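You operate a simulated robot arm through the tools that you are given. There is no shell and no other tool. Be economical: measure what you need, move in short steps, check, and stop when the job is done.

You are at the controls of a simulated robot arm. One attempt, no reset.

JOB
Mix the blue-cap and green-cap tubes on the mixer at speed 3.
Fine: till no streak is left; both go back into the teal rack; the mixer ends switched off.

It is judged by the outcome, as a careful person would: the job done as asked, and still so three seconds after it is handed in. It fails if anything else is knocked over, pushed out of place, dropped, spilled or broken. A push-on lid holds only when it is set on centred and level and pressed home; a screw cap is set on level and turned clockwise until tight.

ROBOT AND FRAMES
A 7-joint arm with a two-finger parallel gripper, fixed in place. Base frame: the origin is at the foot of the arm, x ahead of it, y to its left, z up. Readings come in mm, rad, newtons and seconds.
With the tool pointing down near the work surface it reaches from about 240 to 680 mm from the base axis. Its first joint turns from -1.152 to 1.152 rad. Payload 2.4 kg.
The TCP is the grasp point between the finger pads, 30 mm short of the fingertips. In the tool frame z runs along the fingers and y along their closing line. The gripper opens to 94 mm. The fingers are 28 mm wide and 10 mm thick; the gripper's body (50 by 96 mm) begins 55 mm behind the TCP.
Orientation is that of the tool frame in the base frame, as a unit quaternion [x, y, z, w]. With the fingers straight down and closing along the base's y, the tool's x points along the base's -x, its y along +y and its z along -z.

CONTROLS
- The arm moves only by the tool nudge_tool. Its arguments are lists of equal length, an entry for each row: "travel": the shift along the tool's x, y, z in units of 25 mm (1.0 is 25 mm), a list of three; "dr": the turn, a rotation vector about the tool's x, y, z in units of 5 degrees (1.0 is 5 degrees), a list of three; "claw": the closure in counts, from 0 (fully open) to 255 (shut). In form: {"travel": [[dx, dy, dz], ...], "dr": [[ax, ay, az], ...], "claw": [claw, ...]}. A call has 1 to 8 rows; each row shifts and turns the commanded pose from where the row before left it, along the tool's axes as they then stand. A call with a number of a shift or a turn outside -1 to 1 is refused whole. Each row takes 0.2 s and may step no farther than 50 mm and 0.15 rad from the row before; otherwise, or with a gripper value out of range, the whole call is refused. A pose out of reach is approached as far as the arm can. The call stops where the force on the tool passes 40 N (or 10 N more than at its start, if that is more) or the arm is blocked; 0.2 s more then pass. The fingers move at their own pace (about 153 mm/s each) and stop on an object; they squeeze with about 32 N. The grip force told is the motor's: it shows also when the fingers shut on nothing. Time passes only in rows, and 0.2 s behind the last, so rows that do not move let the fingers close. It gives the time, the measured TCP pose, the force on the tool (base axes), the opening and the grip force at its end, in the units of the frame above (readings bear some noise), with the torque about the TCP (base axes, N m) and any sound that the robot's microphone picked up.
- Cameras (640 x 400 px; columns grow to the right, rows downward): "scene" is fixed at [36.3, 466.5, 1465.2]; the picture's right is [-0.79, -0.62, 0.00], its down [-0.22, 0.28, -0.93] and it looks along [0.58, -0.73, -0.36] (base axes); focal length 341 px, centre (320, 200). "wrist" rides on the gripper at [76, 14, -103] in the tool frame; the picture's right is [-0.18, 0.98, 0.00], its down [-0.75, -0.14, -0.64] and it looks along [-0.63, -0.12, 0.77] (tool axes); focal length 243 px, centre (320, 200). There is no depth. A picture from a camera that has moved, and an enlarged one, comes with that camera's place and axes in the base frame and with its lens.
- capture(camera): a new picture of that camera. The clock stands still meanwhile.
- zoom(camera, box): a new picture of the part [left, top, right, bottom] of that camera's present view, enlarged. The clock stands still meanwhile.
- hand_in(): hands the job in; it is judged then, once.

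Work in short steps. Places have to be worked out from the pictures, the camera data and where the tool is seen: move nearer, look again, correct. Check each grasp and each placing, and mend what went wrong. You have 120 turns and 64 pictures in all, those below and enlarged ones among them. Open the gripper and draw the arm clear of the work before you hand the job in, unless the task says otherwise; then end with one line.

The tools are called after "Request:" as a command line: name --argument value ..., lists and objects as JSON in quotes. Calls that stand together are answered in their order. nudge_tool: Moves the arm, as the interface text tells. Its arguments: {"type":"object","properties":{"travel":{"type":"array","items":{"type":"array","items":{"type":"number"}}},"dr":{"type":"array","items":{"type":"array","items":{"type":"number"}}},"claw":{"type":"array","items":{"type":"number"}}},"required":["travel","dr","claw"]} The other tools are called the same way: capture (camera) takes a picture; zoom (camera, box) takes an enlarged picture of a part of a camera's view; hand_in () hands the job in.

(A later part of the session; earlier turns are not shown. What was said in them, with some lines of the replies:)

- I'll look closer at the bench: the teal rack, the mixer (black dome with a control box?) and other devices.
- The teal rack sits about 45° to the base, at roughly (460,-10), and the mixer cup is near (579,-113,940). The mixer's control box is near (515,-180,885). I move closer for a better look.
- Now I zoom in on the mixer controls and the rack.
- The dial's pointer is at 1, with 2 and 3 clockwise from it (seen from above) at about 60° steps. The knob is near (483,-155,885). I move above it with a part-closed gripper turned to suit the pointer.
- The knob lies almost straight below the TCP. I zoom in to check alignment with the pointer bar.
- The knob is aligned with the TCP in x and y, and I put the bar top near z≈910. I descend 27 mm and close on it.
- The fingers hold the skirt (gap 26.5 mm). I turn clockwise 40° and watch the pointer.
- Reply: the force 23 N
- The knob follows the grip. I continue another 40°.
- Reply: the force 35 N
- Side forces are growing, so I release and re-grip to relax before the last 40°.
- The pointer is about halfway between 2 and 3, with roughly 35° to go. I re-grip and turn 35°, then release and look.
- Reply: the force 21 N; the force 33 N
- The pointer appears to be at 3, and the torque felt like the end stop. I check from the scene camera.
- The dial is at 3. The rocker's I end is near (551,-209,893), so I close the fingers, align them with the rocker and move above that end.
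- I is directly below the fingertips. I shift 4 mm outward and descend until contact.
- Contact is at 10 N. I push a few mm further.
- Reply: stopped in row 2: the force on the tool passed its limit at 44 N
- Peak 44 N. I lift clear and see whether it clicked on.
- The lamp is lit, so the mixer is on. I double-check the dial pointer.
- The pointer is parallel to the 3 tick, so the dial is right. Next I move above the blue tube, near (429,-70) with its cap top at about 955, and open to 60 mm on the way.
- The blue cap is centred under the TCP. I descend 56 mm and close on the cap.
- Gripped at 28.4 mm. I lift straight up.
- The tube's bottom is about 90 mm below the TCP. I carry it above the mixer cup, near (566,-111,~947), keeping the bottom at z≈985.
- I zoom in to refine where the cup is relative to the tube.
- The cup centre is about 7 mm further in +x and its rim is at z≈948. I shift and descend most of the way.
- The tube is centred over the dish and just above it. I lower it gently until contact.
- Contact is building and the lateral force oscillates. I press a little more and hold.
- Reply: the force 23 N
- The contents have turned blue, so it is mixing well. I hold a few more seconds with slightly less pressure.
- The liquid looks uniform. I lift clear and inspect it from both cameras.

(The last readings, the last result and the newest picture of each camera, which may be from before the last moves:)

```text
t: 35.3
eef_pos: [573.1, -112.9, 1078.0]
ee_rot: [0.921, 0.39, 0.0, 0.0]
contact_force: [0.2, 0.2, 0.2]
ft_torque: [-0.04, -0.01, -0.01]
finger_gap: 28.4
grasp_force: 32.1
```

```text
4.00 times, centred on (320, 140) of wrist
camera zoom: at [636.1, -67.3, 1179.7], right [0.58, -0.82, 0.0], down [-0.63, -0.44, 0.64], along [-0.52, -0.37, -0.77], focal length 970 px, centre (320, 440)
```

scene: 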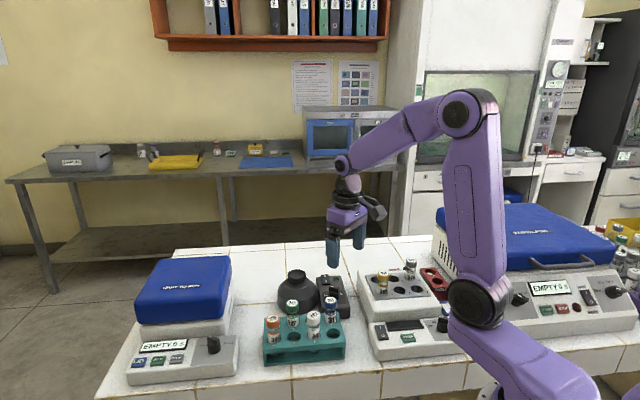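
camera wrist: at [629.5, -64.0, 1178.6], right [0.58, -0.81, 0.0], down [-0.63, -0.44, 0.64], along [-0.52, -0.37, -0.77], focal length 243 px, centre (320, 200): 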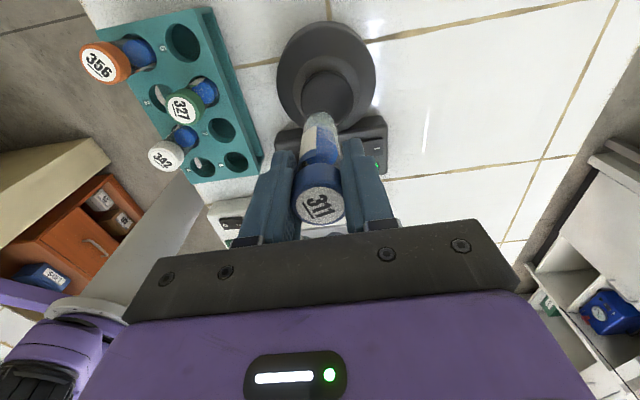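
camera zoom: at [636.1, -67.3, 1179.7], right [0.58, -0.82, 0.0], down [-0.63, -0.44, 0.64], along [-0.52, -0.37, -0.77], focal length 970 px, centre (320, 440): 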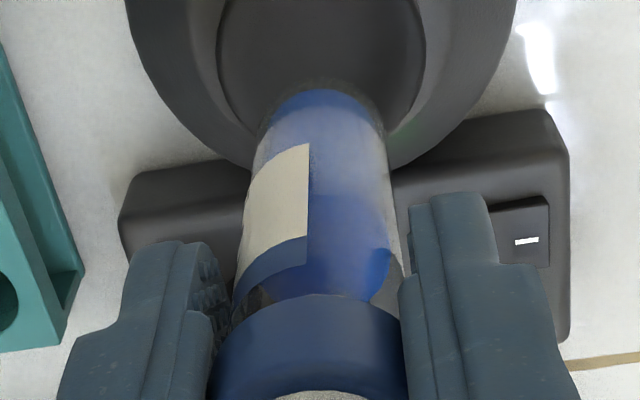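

The wrist view still shows tonal variation that could be a reflection or a leftover streak. I mix for another 5 s and compare from the same pose.

Request:
nudge_tool --travel '[[0, 0, 0.8], [0, 0, 0.8], [0, 0, 0.34], [0, 0, 0.05], [0, 0, 0.05], [0, 0, 0.04], [0, 0, 0], [0, 0, 0]]' --dr '[[0, 0, 0], [0, 0, 0], [0, 0, 0], [0, 0, 0], [0, 0, 0], [0, 0, 0], [0, 0, 0], [0, 0, 0]]' --claw '[255, 255, 255, 255, 255, 255, 255, 255]'

Request:
nudge_tool --travel '[[0, 0, 0], [0, 0, 0], [0, 0, 0], [0, 0, 0], [0, 0, 0], [0, 0, 0], [0, 0, 0], [0, 0, 0]]' --dr '[[0, 0, 0], [0, 0, 0], [0, 0, 0], [0, 0, 0], [0, 0, 0], [0, 0, 0], [0, 0, 0], [0, 0, 0]]' --claw '[255, 255, 255, 255, 255, 255, 255, 255]'

Request:
nudge_tool --travel '[[0, 0, 0], [0, 0, 0], [0, 0, 0], [0, 0, 0], [0, 0, 0], [0, 0, 0], [0, 0, 0], [0, 0, 0]]' --dr '[[0, 0, 0], [0, 0, 0], [0, 0, 0], [0, 0, 0], [0, 0, 0], [0, 0, 0], [0, 0, 0], [0, 0, 0]]' --claw '[255, 255, 255, 255, 255, 255, 255, 255]'

Request:
nudge_tool --travel '[[0, 0, 0], [0, 0, 0], [0, 0, 0], [0, 0, 0], [0, 0, -0.5], [0, 0, -0.8], [0, 0, -0.7]]' --dr '[[0, 0, 0], [0, 0, 0], [0, 0, 0], [0, 0, 0], [0, 0, 0], [0, 0, 0], [0, 0, 0]]' --claw '[255, 255, 255, 255, 255, 255, 255]'

Request:
zoom --camera "wrist" --box '[280, 90, 360, 190]'

```text
t: 37.1
eef_pos: [573.8, -110.8, 1025.9]
ee_rot: [0.921, 0.391, 0.003, 0.003]
contact_force: [-2.2, -1.2, 27.8]
ft_torque: [-0.11, 0.2, -0.02]
finger_gap: 28.5
grasp_force: 31.8
```

```text
t: 38.9
eef_pos: [573.6, -110.5, 1025.2]
ee_rot: [0.921, 0.391, 0.002, 0.002]
contact_force: [0.3, 0.6, 27.6]
ft_torque: [0.02, -0.04, 0.01]
finger_gap: 28.5
grasp_force: 32.1
```

```text
t: 40.7
eef_pos: [573.3, -110.3, 1023.6]
ee_rot: [0.921, 0.39, 0.002, 0.002]
contact_force: [0.7, 1.3, 26.3]
ft_torque: [0.04, -0.03, 0.0]
finger_gap: 28.4
grasp_force: 31.9
```

```text
t: 42.3
eef_pos: [574.2, -112.4, 1072.7]
ee_rot: [0.92, 0.391, 0.001, 0.0]
contact_force: [-0.1, 0.0, -0.5]
ft_torque: [0.0, 0.0, 0.01]
finger_gap: 28.2
grasp_force: 31.8
```

```text
4.00 times, centred on (320, 140) of wrist
camera zoom: at [636.4, -67.0, 1176.1], right [0.58, -0.81, 0.0], down [-0.63, -0.44, 0.64], along [-0.52, -0.37, -0.77], focal length 970 px, centre (320, 440)
```

zoom: 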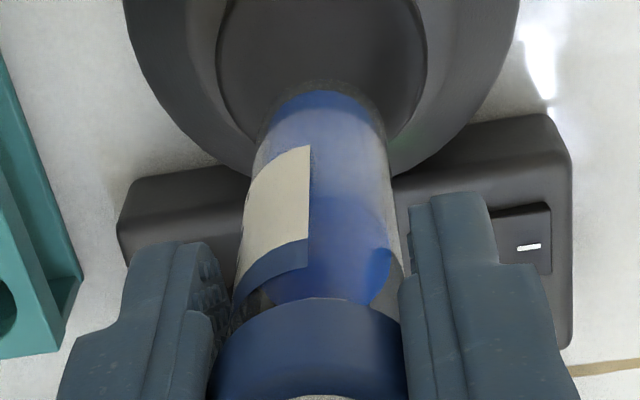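

The view is identical, so the variation is just shading and blue is fully mixed. I carry it back above slot 8.

Request:
nudge_tool --travel '[[0, 0, -0.15], [-0.402, -0.762, 0], [-0.402, -0.762, 0], [-0.402, -0.762, 0], [-0.402, -0.762, 0], [-0.402, -0.762, 0], [-0.402, -0.762, 0], [-0.402, -0.762, 0]]' --dr '[[0, 0, 0], [0, 0, 0], [0, 0, 0], [0, 0, 0], [0, 0, 0], [0, 0, 0], [0, 0, 0], [0, 0, 0]]' --claw '[255, 255, 255, 255, 255, 255, 255, 255]'

Request:
nudge_tool --travel '[[0, 0, 0]]' --dr '[[0, 0, 0]]' --claw '[255]'

Request:
zoom --camera "wrist" --box '[240, 60, 400, 200]'

```text
t: 44.1
eef_pos: [428.5, -68.4, 1076.9]
ee_rot: [0.92, 0.391, 0.001, 0.001]
contact_force: [0.7, 0.0, -0.7]
ft_torque: [-0.03, -0.04, 0.04]
finger_gap: 28.3
grasp_force: 32.3
```

```text
t: 44.5
eef_pos: [427.2, -69.2, 1078.2]
ee_rot: [0.92, 0.391, 0.001, 0.001]
contact_force: [-1.0, 0.4, -0.8]
ft_torque: [-0.04, -0.01, -0.02]
finger_gap: 28.0
grasp_force: 32.5
```

```text
2.86 times, centred on (320, 130) of wrist
camera zoom: at [491.0, -24.0, 1180.4], right [0.58, -0.81, 0.0], down [-0.63, -0.44, 0.64], along [-0.52, -0.37, -0.77], focal length 693 px, centre (320, 400)
```

zoom: 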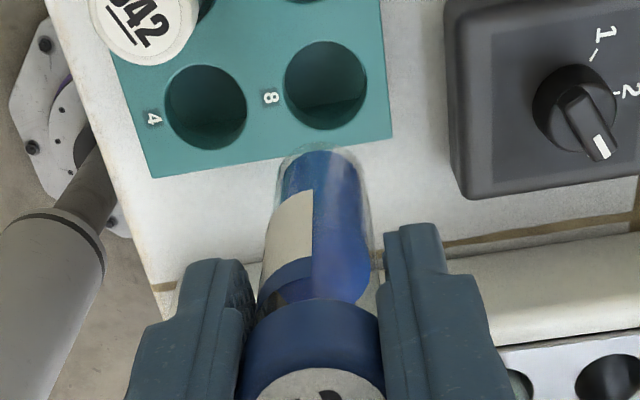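

Hole 8 lies about 2 mm toward tool +y. I correct that and descend most of the way in guarded steps.

Request:
nudge_tool --travel '[[0, 0.076, 0.7], [0, 0, 0.8], [0, 0, 0.8], [0, 0, 0.6], [0, 0, 0.6]]' --dr '[[0, 0, 0], [0, 0, 0], [0, 0, 0], [0, 0, 0], [0, 0, 0]]' --claw '[255, 255, 255, 255, 255]'

Request:
zoom --camera "wrist" --box '[240, 60, 400, 200]'

```text
t: 45.7
eef_pos: [428.9, -70.9, 990.0]
ee_rot: [0.92, 0.391, 0.001, 0.001]
contact_force: [0.5, 0.6, -0.2]
ft_torque: [0.03, 0.02, -0.02]
finger_gap: 28.4
grasp_force: 32.0
```

```text
2.86 times, centred on (320, 130) of wrist
camera zoom: at [491.5, -25.7, 1093.6], right [0.58, -0.81, 0.0], down [-0.63, -0.44, 0.64], along [-0.52, -0.37, -0.77], focal length 693 px, centre (320, 400)
```

zoom: 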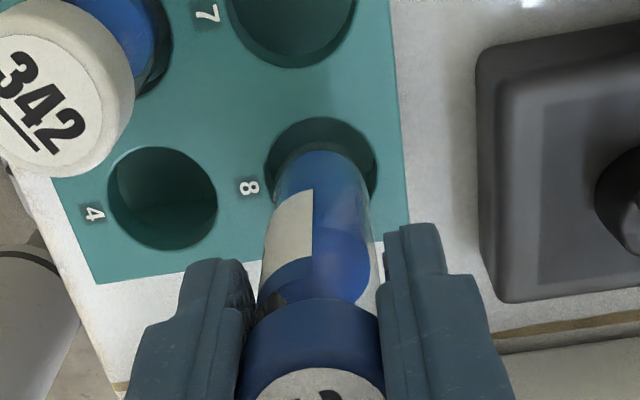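

The tube is entering hole 8 centred. I continue down gently.

Request:
nudge_tool --travel '[[0, 0, 0.6], [0, 0, 0.6], [0, 0, 0.4], [0, 0, 0.2]]' --dr '[[0, 0, 0], [0, 0, 0], [0, 0, 0], [0, 0, 0]]' --claw '[255, 255, 255, 255]'

```text
t: 46.7
eef_pos: [428.8, -70.5, 945.3]
ee_rot: [0.921, 0.39, 0.0, 0.001]
contact_force: [-0.7, -0.7, -3.9]
ft_torque: [0.01, -0.01, 0.03]
finger_gap: 28.1
grasp_force: 32.3
```

Request:
nudge_tool --travel '[[0, 0, 0.08], [0, 0, 0.06], [0, 0, 0.06]]' --dr '[[0, 0, 0], [0, 0, 0], [0, 0, 0]]' --claw '[255, 255, 255]'

```text
t: 47.5
eef_pos: [428.9, -69.8, 939.7]
ee_rot: [0.921, 0.39, 0.002, 0.001]
contact_force: [-0.1, 1.2, 12.4]
ft_torque: [0.1, 0.02, -0.03]
finger_gap: 28.2
grasp_force: 31.6
```

The tube is seated (12 N at the bottom). I release, rise, and move above the green tube near (490,-12).

Request:
nudge_tool --travel '[[0, 0, 0], [0, 0, 0], [0, 0, -0.6], [0, 0, -0.9], [0, 0, -0.9]]' --dr '[[0, 0, 0], [0, 0, 0], [0, 0, 0], [0, 0, 0], [0, 0, 0]]' --claw '[92, 92, 92, 92, 92]'

Request:
nudge_tool --travel '[[0.84, 0.035, 0], [0.84, 0.035, 0], [0.84, 0.035, 0], [0.84, 0.035, 0], [0, 0, 0]]' --dr '[[0, 0, 0], [0, 0, 0], [0, 0, 0], [0, 0, 0], [0, 0, 0]]' --claw '[92, 92, 92, 92, 92]'

Request:
capture --camera "wrist"

```text
t: 48.7
eef_pos: [428.5, -70.3, 1002.9]
ee_rot: [0.92, 0.391, 0.0, 0.0]
contact_force: [0.3, -0.6, 0.4]
ft_torque: [0.0, 0.0, -0.03]
finger_gap: 60.2
grasp_force: 0.0
```

```text
t: 49.9
eef_pos: [490.5, -12.6, 1000.6]
ee_rot: [0.921, 0.39, 0.0, 0.001]
contact_force: [-0.7, 0.0, -0.3]
ft_torque: [-0.06, -0.01, -0.01]
finger_gap: 60.0
grasp_force: 0.1
```

```text
21 pictures are left
camera wrist: at [552.9, 33.1, 1103.7], right [0.58, -0.82, 0.0], down [-0.63, -0.44, 0.64], along [-0.52, -0.37, -0.77], focal length 243 px, centre (320, 200)
```

wrist: 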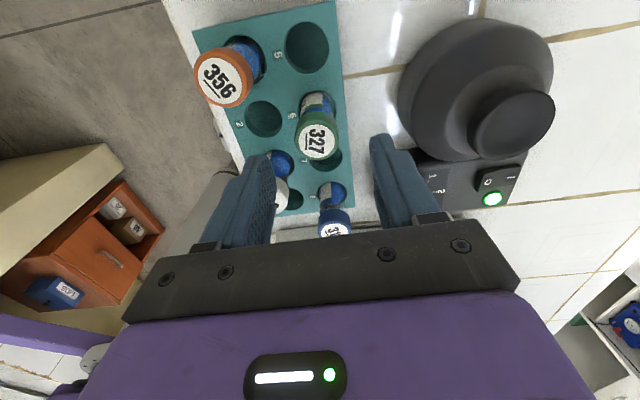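

The green cap is about 4–5 mm off in tool +x. I correct, descend and grip.

Request:
nudge_tool --travel '[[0.185, -0.045, 0.1], [0, 0, 0.8], [0, 0, 0.8], [0, 0, 0.62], [0, 0, 0], [0, 0, 0], [0, 0, 0]]' --dr '[[0, 0, 0], [0, 0, 0], [0, 0, 0], [0, 0, 0], [0, 0, 0], [0, 0, 0], [0, 0, 0]]' --claw '[92, 92, 92, 92, 150, 255, 255]'

Request:
zoom --camera "wrist" --box '[220, 80, 420, 240]'

```text
t: 51.5
eef_pos: [491.7, -9.8, 941.0]
ee_rot: [0.921, 0.391, 0.001, 0.001]
contact_force: [-0.3, -0.2, 0.7]
ft_torque: [-0.01, 0.0, 0.0]
finger_gap: 28.2
grasp_force: 31.8
```

```text
2.50 times, centred on (320, 160) of wrist
camera zoom: at [555.7, 35.9, 1044.3], right [0.58, -0.81, 0.0], down [-0.63, -0.44, 0.64], along [-0.52, -0.37, -0.77], focal length 606 px, centre (320, 300)
```

zoom: 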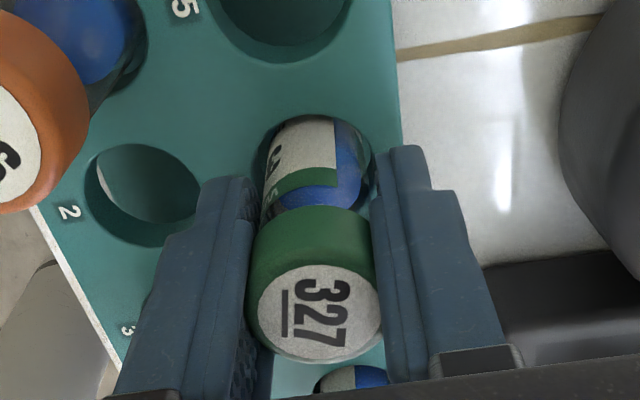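

The green tube is gripped (28.2 mm). I lift and carry it above the cup at (573,-112).

Request:
nudge_tool --travel '[[0, 0, -0.4], [0, 0, -0.8], [0, 0, -0.9], [0, 0, -0.9], [0, 0, -0.9], [0, 0, -0.9], [0, 0, -0.7]]' --dr '[[0, 0, 0], [0, 0, 0], [0, 0, 0], [0, 0, 0], [0, 0, 0], [0, 0, 0], [0, 0, 0]]' --claw '[255, 255, 255, 255, 255, 255, 255]'

Request:
nudge_tool --travel '[[-0.097, 0.737, 0], [-0.097, 0.737, 0], [-0.097, 0.737, 0], [-0.097, 0.737, 0], [-0.097, 0.737, 0], [-0.097, 0.737, 0], [-0.097, 0.737, 0], [0, 0, 0]]' --dr '[[0, 0, 0], [0, 0, 0], [0, 0, 0], [0, 0, 0], [0, 0, 0], [0, 0, 0], [0, 0, 0], [0, 0, 0]]' --claw '[255, 255, 255, 255, 255, 255, 255, 255]'

Request:
zoom --camera "scene" --box '[280, 230, 330, 290]'

Request:
zoom --camera "wrist" --box '[280, 90, 360, 190]'

```text
t: 53.1
eef_pos: [491.1, -8.8, 1080.7]
ee_rot: [0.921, 0.39, 0.001, 0.001]
contact_force: [-0.4, -0.6, -0.1]
ft_torque: [0.03, 0.01, 0.0]
finger_gap: 28.1
grasp_force: 32.2
```

```text
t: 54.9
eef_pos: [572.0, -111.0, 1079.5]
ee_rot: [0.92, 0.391, 0.0, 0.001]
contact_force: [0.3, 0.0, -0.5]
ft_torque: [0.0, 0.03, -0.02]
finger_gap: 28.3
grasp_force: 32.3
```

```text
6.67 times, centred on (305, 260) of scene
camera zoom: at [36.3, 466.5, 1465.2], right [-0.79, -0.62, 0.0], down [-0.22, 0.28, -0.93], along [0.58, -0.73, -0.36], focal length 2272 px, centre (420, -200)
```

zoom: 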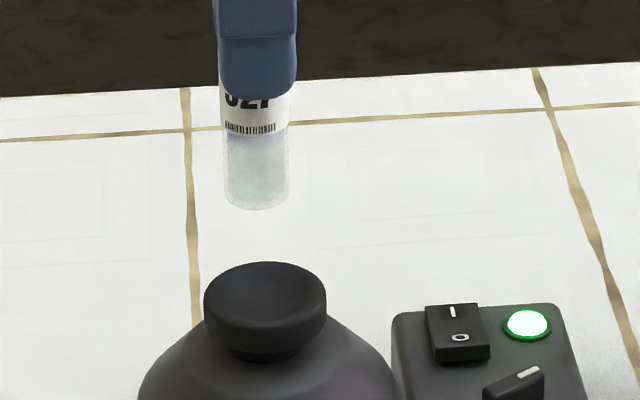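

```text
4.00 times, centred on (320, 140) of wrist
camera zoom: at [635.1, -65.4, 1183.0], right [0.58, -0.81, 0.0], down [-0.63, -0.44, 0.64], along [-0.52, -0.37, -0.77], focal length 970 px, centre (320, 440)
```

zoom: 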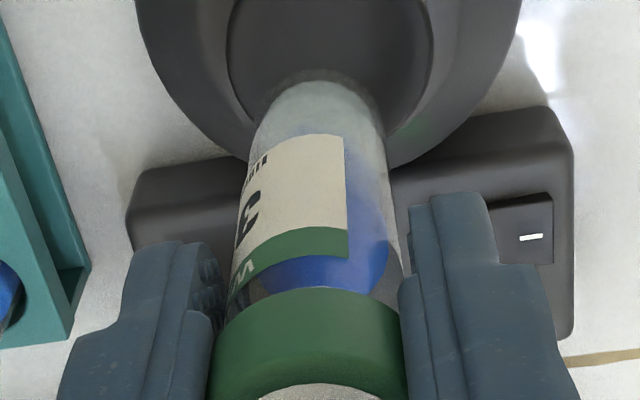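

The green tube's bottom is clear (unmixed) and it sits in the same place over the cup. I lower it to contact and mix.

Request:
nudge_tool --travel '[[0, 0, 0.8], [0, 0, 0.8], [0, 0, 0.36], [0, 0, 0.06], [0, 0, 0.06], [0, 0, 0.06], [0, 0, 0.04], [0, 0, 0]]' --dr '[[0, 0, 0], [0, 0, 0], [0, 0, 0], [0, 0, 0], [0, 0, 0], [0, 0, 0], [0, 0, 0], [0, 0, 0]]' --claw '[255, 255, 255, 255, 255, 255, 255, 255]'

```text
t: 56.7
eef_pos: [574.0, -110.3, 1023.8]
ee_rot: [0.92, 0.391, 0.0, 0.001]
contact_force: [-2.3, -0.7, 1.9]
ft_torque: [-0.07, 0.15, -0.01]
finger_gap: 27.9
grasp_force: 32.1
```

Request:
nudge_tool --travel '[[0, 0, 0.05], [0, 0, 0.05], [0, 0, 0], [0, 0, 0], [0, 0, 0], [0, 0, 0], [0, 0, 0], [0, 0, 0]]' --dr '[[0, 0, 0], [0, 0, 0], [0, 0, 0], [0, 0, 0], [0, 0, 0], [0, 0, 0], [0, 0, 0], [0, 0, 0]]' --claw '[255, 255, 255, 255, 255, 255, 255, 255]'

Request:
nudge_tool --travel '[[0, 0, 0], [0, 0, 0], [0, 0, 0], [0, 0, 0], [0, 0, 0], [0, 0, 0], [0, 0, 0], [0, 0, 0]]' --dr '[[0, 0, 0], [0, 0, 0], [0, 0, 0], [0, 0, 0], [0, 0, 0], [0, 0, 0], [0, 0, 0], [0, 0, 0]]' --claw '[255, 255, 255, 255, 255, 255, 255, 255]'

Request:
nudge_tool --travel '[[0, 0, 0], [0, 0, 0], [0, 0, 0], [0, 0, 0], [0, 0, 0], [0, 0, 0], [0, 0, 0], [0, 0, 0]]' --dr '[[0, 0, 0], [0, 0, 0], [0, 0, 0], [0, 0, 0], [0, 0, 0], [0, 0, 0], [0, 0, 0], [0, 0, 0]]' --claw '[255, 255, 255, 255, 255, 255, 255, 255]'

Request:
zoom --camera "scene" --box '[285, 240, 325, 290]'

```text
t: 58.5
eef_pos: [573.7, -110.3, 1025.3]
ee_rot: [0.921, 0.391, 0.003, 0.002]
contact_force: [-1.0, -0.3, 26.7]
ft_torque: [0.01, 0.03, -0.03]
finger_gap: 28.3
grasp_force: 31.4
```

```text
t: 60.3
eef_pos: [573.3, -111.1, 1024.3]
ee_rot: [0.921, 0.39, 0.002, 0.001]
contact_force: [0.7, 1.1, 25.4]
ft_torque: [0.19, -0.11, 0.03]
finger_gap: 28.2
grasp_force: 31.6
```

```text
t: 62.1
eef_pos: [572.7, -110.7, 1023.9]
ee_rot: [0.921, 0.391, 0.002, 0.001]
contact_force: [0.6, 0.9, 24.5]
ft_torque: [0.11, 0.0, 0.01]
finger_gap: 27.9
grasp_force: 32.2
```

```text
8.00 times, centred on (305, 265) of scene
camera zoom: at [35.9, 466.6, 1465.2], right [-0.79, -0.62, 0.0], down [-0.22, 0.28, -0.93], along [0.58, -0.73, -0.36], focal length 2726 px, centre (440, -320)
```

zoom: 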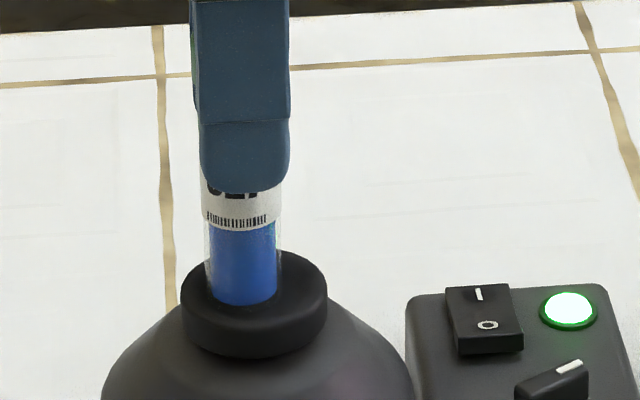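

Green is mixing well. I hold about 6 s more to match blue's total, then lift and inspect.

Request:
nudge_tool --travel '[[0, 0, 0], [0, 0, 0], [0, 0, 0], [0, 0, 0], [0, 0, 0], [0, 0, 0], [0, 0, 0], [0, 0, 0]]' --dr '[[0, 0, 0], [0, 0, 0], [0, 0, 0], [0, 0, 0], [0, 0, 0], [0, 0, 0], [0, 0, 0], [0, 0, 0]]' --claw '[255, 255, 255, 255, 255, 255, 255, 255]'

Request:
nudge_tool --travel '[[0, 0, 0], [0, 0, 0], [0, 0, 0], [0, 0, 0], [0, 0, 0], [0, 0, 0], [0, 0, 0], [0, 0, 0]]' --dr '[[0, 0, 0], [0, 0, 0], [0, 0, 0], [0, 0, 0], [0, 0, 0], [0, 0, 0], [0, 0, 0], [0, 0, 0]]' --claw '[255, 255, 255, 255, 255, 255, 255, 255]'

Request:
nudge_tool --travel '[[0, 0, 0], [0, 0, 0], [0, 0, 0], [0, 0, 0], [0, 0, 0], [0, 0, 0], [0, 0, 0], [0, 0, 0]]' --dr '[[0, 0, 0], [0, 0, 0], [0, 0, 0], [0, 0, 0], [0, 0, 0], [0, 0, 0], [0, 0, 0], [0, 0, 0]]' --claw '[255, 255, 255, 255, 255, 255, 255, 255]'

Request:
nudge_tool --travel '[[0, 0, -0.5], [0, 0, -0.8], [0, 0, -0.8], [0, 0, 0]]' --dr '[[0, 0, 0], [0, 0, 0], [0, 0, 0], [0, 0, 0]]' --claw '[255, 255, 255, 255]'

Request:
zoom --camera "wrist" --box '[280, 90, 360, 190]'

Request:
zoom --camera "scene" --box '[285, 225, 325, 275]'

```text
t: 63.9
eef_pos: [574.0, -110.2, 1024.6]
ee_rot: [0.92, 0.391, 0.002, 0.001]
contact_force: [-1.1, -0.3, 21.9]
ft_torque: [0.0, 0.02, 0.01]
finger_gap: 28.4
grasp_force: 32.1
```

```text
t: 65.7
eef_pos: [574.6, -110.3, 1024.3]
ee_rot: [0.921, 0.39, 0.002, 0.001]
contact_force: [-0.1, 0.1, 20.2]
ft_torque: [0.01, 0.0, 0.01]
finger_gap: 28.4
grasp_force: 32.0
```

```text
t: 67.5
eef_pos: [574.2, -110.8, 1023.1]
ee_rot: [0.92, 0.391, 0.001, 0.0]
contact_force: [0.9, 0.8, 16.5]
ft_torque: [0.03, -0.03, 0.0]
finger_gap: 28.4
grasp_force: 32.1
```

```text
t: 68.5
eef_pos: [572.9, -108.9, 1076.3]
ee_rot: [0.92, 0.391, 0.001, 0.001]
contact_force: [-0.3, -0.4, -1.4]
ft_torque: [0.0, -0.01, -0.02]
finger_gap: 28.2
grasp_force: 32.2
```

```text
4.00 times, centred on (320, 140) of wrist
camera zoom: at [636.1, -64.3, 1179.5], right [0.58, -0.82, 0.0], down [-0.63, -0.44, 0.64], along [-0.52, -0.37, -0.77], focal length 970 px, centre (320, 440)
```

zoom: 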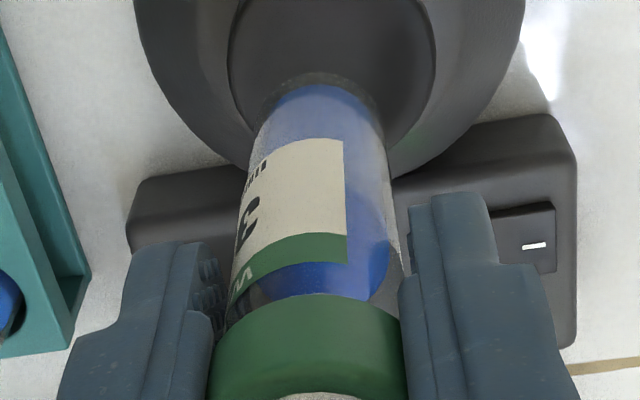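

```text
8.00 times, centred on (305, 250) of scene
camera zoom: at [36.3, 466.5, 1465.2], right [-0.79, -0.62, 0.0], down [-0.22, 0.28, -0.93], along [0.58, -0.73, -0.36], focal length 2726 px, centre (440, -200)
```

zoom: 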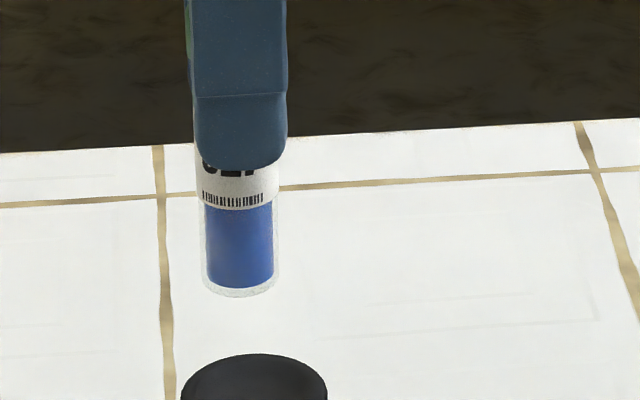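

Green is uniform too. I carry it back above slot 6.

Request:
nudge_tool --travel '[[0.097, -0.737, -0.05], [0.097, -0.737, 0], [0.097, -0.737, 0], [0.097, -0.737, 0], [0.097, -0.737, 0], [0.097, -0.737, 0], [0.097, -0.737, 0], [0, 0, 0]]' --dr '[[0, 0, 0], [0, 0, 0], [0, 0, 0], [0, 0, 0], [0, 0, 0], [0, 0, 0], [0, 0, 0], [0, 0, 0]]' --claw '[255, 255, 255, 255, 255, 255, 255, 255]'

Request:
nudge_tool --travel '[[0, 0, 0.8], [0, 0, 0.8], [0, 0, 0.8], [0, 0, 0.8], [0, 0, 0.2], [0, 0, 0]]' --dr '[[0, 0, 0], [0, 0, 0], [0, 0, 0], [0, 0, 0], [0, 0, 0], [0, 0, 0]]' --claw '[255, 255, 255, 255, 255, 255]'

Request:
zoom --camera "wrist" --box '[240, 60, 400, 200]'

```text
t: 70.3
eef_pos: [490.7, -9.8, 1075.0]
ee_rot: [0.92, 0.391, 0.002, 0.001]
contact_force: [-0.5, 0.7, -1.1]
ft_torque: [-0.02, 0.01, 0.02]
finger_gap: 28.2
grasp_force: 32.3
```

```text
t: 71.7
eef_pos: [491.6, -8.5, 991.8]
ee_rot: [0.92, 0.391, 0.0, 0.001]
contact_force: [-0.8, -0.4, -0.5]
ft_torque: [0.02, 0.01, 0.03]
finger_gap: 28.3
grasp_force: 32.4
```

```text
2.86 times, centred on (320, 130) of wrist
camera zoom: at [554.9, 36.0, 1094.8], right [0.58, -0.81, 0.0], down [-0.63, -0.44, 0.64], along [-0.52, -0.37, -0.77], focal length 693 px, centre (320, 400)
```

zoom: 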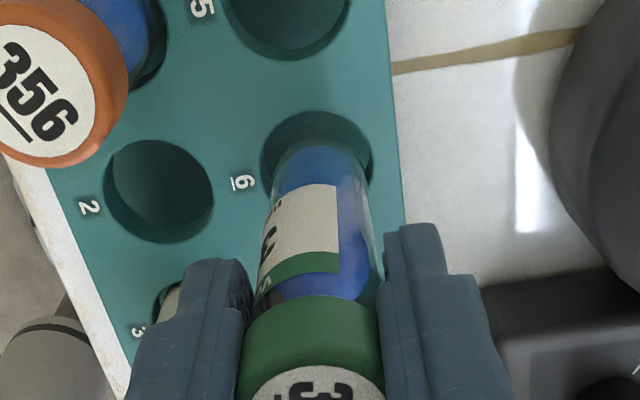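

The tube is above hole 6 within about 2 mm. I make a small correction and lower it.

Request:
nudge_tool --travel '[[0.05, -0.035, 0.2], [0, 0, 0.5], [0, 0, 0.6], [0, 0, 0.4], [0, 0, 0.2], [0, 0, 0]]' --dr '[[0, 0, 0], [0, 0, 0], [0, 0, 0], [0, 0, 0], [0, 0, 0], [0, 0, 0]]' --claw '[255, 255, 255, 255, 255, 255]'

Request:
nudge_tool --travel '[[0, 0, 0.06], [0, 0, 0.06]]' --dr '[[0, 0, 0], [0, 0, 0]]' --claw '[255, 255]'

```text
t: 73.1
eef_pos: [492.9, -8.3, 945.3]
ee_rot: [0.92, 0.391, 0.0, 0.0]
contact_force: [0.2, 0.3, -3.0]
ft_torque: [0.0, -0.03, -0.02]
finger_gap: 28.1
grasp_force: 31.1
```

```text
t: 73.7
eef_pos: [491.9, -9.0, 941.2]
ee_rot: [0.921, 0.39, 0.001, 0.001]
contact_force: [-0.3, 1.0, -1.5]
ft_torque: [-0.04, -0.01, -0.03]
finger_gap: 28.1
grasp_force: 31.7
```

Request:
nudge_tool --travel '[[0, 0, 0.06], [0, 0, 0.05], [0, 0, 0.04]]' --dr '[[0, 0, 0], [0, 0, 0], [0, 0, 0]]' --claw '[255, 255, 255]'

```text
t: 74.5
eef_pos: [493.1, -8.1, 938.8]
ee_rot: [0.92, 0.392, 0.002, 0.002]
contact_force: [-6.0, -2.5, 26.3]
ft_torque: [-0.23, 0.47, 0.0]
finger_gap: 28.2
grasp_force: 32.0
```

The green tube is seated. I release, rise, close the fingers and move above the rocker's O end near (531,-191).

Request:
nudge_tool --travel '[[0, 0, 0], [0, 0, 0], [0, 0, -0.6], [0, 0, -0.9], [0, 0, -0.9]]' --dr '[[0, 0, 0], [0, 0, 0], [0, 0, 0], [0, 0, 0], [0, 0, 0]]' --claw '[92, 92, 92, 92, 92]'

Request:
nudge_tool --travel '[[-0.526, 0.772, 0], [-0.526, 0.772, 0], [-0.526, 0.772, 0], [-0.526, 0.772, 0], [-0.526, 0.772, 0], [-0.526, 0.772, 0], [-0.526, 0.772, 0], [-0.526, 0.772, 0]]' --dr '[[0, 0, 0], [0, 0, 0], [0, 0, 0], [0, 0, 0], [0, 0, 0], [0, 0, 0], [0, 0, 0], [0, 0, 0]]' --claw '[92, 92, 255, 255, 255, 255, 255, 255]'

Request:
capture --camera "wrist"

```text
t: 75.7
eef_pos: [492.9, -8.5, 996.5]
ee_rot: [0.92, 0.391, 0.0, 0.0]
contact_force: [0.4, -0.6, -1.0]
ft_torque: [0.04, -0.02, 0.01]
finger_gap: 60.3
grasp_force: 0.1
```

```text
t: 77.5
eef_pos: [530.6, -190.3, 998.6]
ee_rot: [0.92, 0.391, 0.0, 0.0]
contact_force: [0.2, 0.2, -0.6]
ft_torque: [0.0, 0.03, -0.01]
finger_gap: 0.2
grasp_force: 32.1
```

```text
13 pictures are left
camera wrist: at [594.4, -144.6, 1101.5], right [0.58, -0.81, 0.0], down [-0.63, -0.44, 0.64], along [-0.52, -0.37, -0.77], focal length 243 px, centre (320, 200)
```

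wrist: 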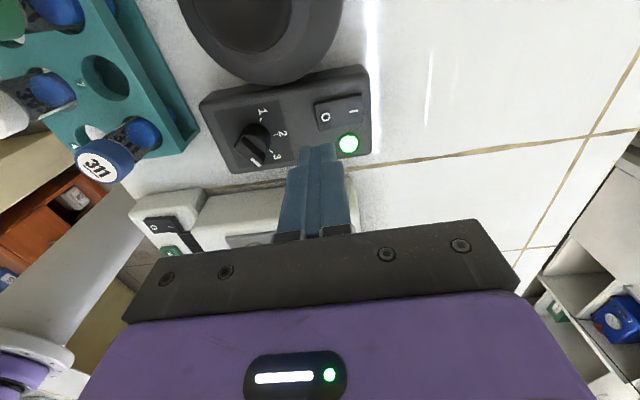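

O is right by the fingertip axis, with the intended 4 mm outward bias. I descend to press.

Request:
nudge_tool --travel '[[0, 0, 0.8], [0, 0, 0.8], [0, 0, 0.8], [0, 0, 0.2], [0, 0, 0.08], [0, 0, 0.08]]' --dr '[[0, 0, 0], [0, 0, 0], [0, 0, 0], [0, 0, 0], [0, 0, 0], [0, 0, 0]]' --claw '[255, 255, 255, 255, 255, 255]'

Request:
nudge_tool --travel '[[0, 0, 0.08], [0, 0, 0.08], [0, 0, 0.08], [0, 0, 0.08], [0, 0, 0.08]]' --dr '[[0, 0, 0], [0, 0, 0], [0, 0, 0], [0, 0, 0], [0, 0, 0]]' --claw '[255, 255, 255, 255, 255]'

Request:
nudge_tool --travel '[[0, 0, -0.8], [0, 0, -0.8], [0, 0, -0.8], [0, 0, -0.8], [0, 0, -0.8]]' --dr '[[0, 0, 0], [0, 0, 0], [0, 0, 0], [0, 0, 0], [0, 0, 0]]' --claw '[255, 255, 255, 255, 255]'

Request:
zoom --camera "scene" --box '[255, 240, 375, 360]'

```text
t: 78.9
eef_pos: [532.5, -190.7, 928.1]
ee_rot: [0.92, 0.391, 0.002, 0.001]
contact_force: [-0.2, -0.5, 0.8]
ft_torque: [-0.03, 0.0, -0.01]
finger_gap: 0.0
grasp_force: 32.6
```

```text
t: 79.7
eef_pos: [531.8, -190.8, 927.7]
ee_rot: [0.921, 0.391, 0.002, 0.003]
contact_force: [-5.8, 3.0, 10.5]
ft_torque: [0.0, 0.18, -0.04]
finger_gap: 0.0
grasp_force: 32.1
stopped in row 3: the force on the tool passed its limit at 46 N (the readings are from after the stop); the commanded pose is now the measured one
```

```text
t: 80.9
eef_pos: [530.8, -191.6, 1027.8]
ee_rot: [0.92, 0.392, 0.002, 0.004]
contact_force: [-0.4, -0.3, 0.3]
ft_torque: [0.0, 0.0, -0.03]
finger_gap: 0.2
grasp_force: 32.1
```

```text
3.33 times, centred on (315, 300) of scene
camera zoom: at [36.3, 466.5, 1465.2], right [-0.79, -0.62, 0.0], down [-0.22, 0.28, -0.93], along [0.58, -0.73, -0.36], focal length 1136 px, centre (337, -133)
```

zoom: 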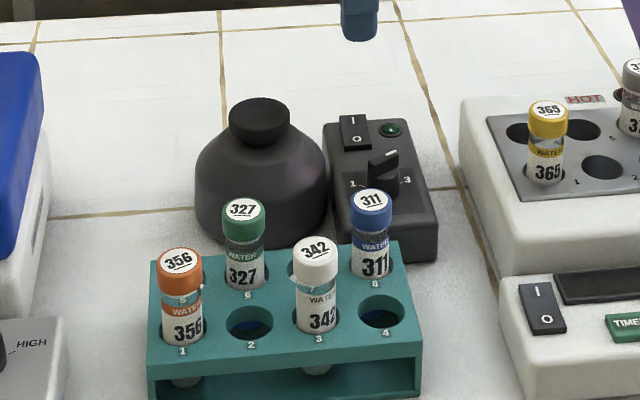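

The lamp is dark and both tubes stand in slots 6 and 8. I open the gripper, draw clear upward and take a last look.

Request:
nudge_tool --travel '[[0, 0, -0.9], [0, 0, -0.9], [0, 0, -0.9], [0, 0, -0.9], [0, 0, -0.9], [0, 0, -0.9]]' --dr '[[0, 0, 0], [0, 0, 0], [0, 0, 0], [0, 0, 0], [0, 0, 0], [0, 0, 0]]' --claw '[255, 200, 100, 0, 0, 0]'

Request:
capture --camera "scene"

Request:
zoom --camera "wrist" --box '[120, 0, 420, 200]'

```text
t: 82.3
eef_pos: [529.7, -190.7, 1161.8]
ee_rot: [0.92, 0.391, 0.002, 0.003]
contact_force: [0.1, -0.1, -0.4]
ft_torque: [0.02, -0.05, -0.01]
finger_gap: 94.1
grasp_force: 0.1
```

```text
11 pictures are left
```

scene: 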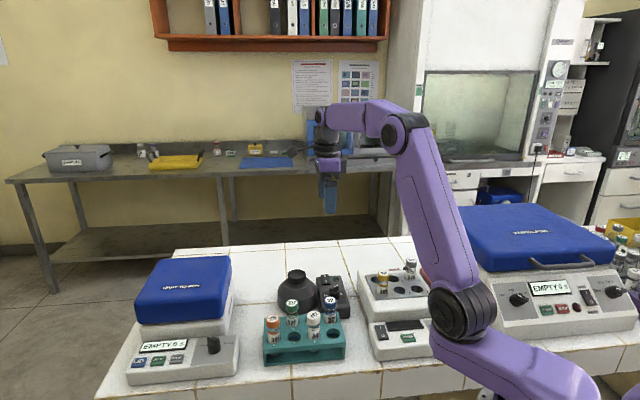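

```text
2.00 times, centred on (270, 100) of wrist
camera zoom: at [592.7, -144.6, 1265.5], right [0.58, -0.81, 0.01], down [-0.63, -0.44, 0.64], along [-0.52, -0.37, -0.77], focal length 485 px, centre (420, 400)
```

zoom: 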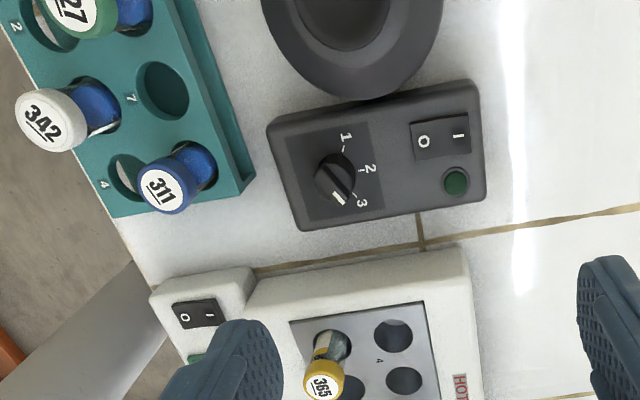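

Everything is in place: mixer off, dial at 3, both tubes in the teal rack, gripper open and clear. I hand in.

Request:
hand_in

```text
The job is handed in.
```

The blue-cap and green-cap tubes were each mixed at speed 3 until no streak showed; both are back in the teal rack and the mixer is switched off.
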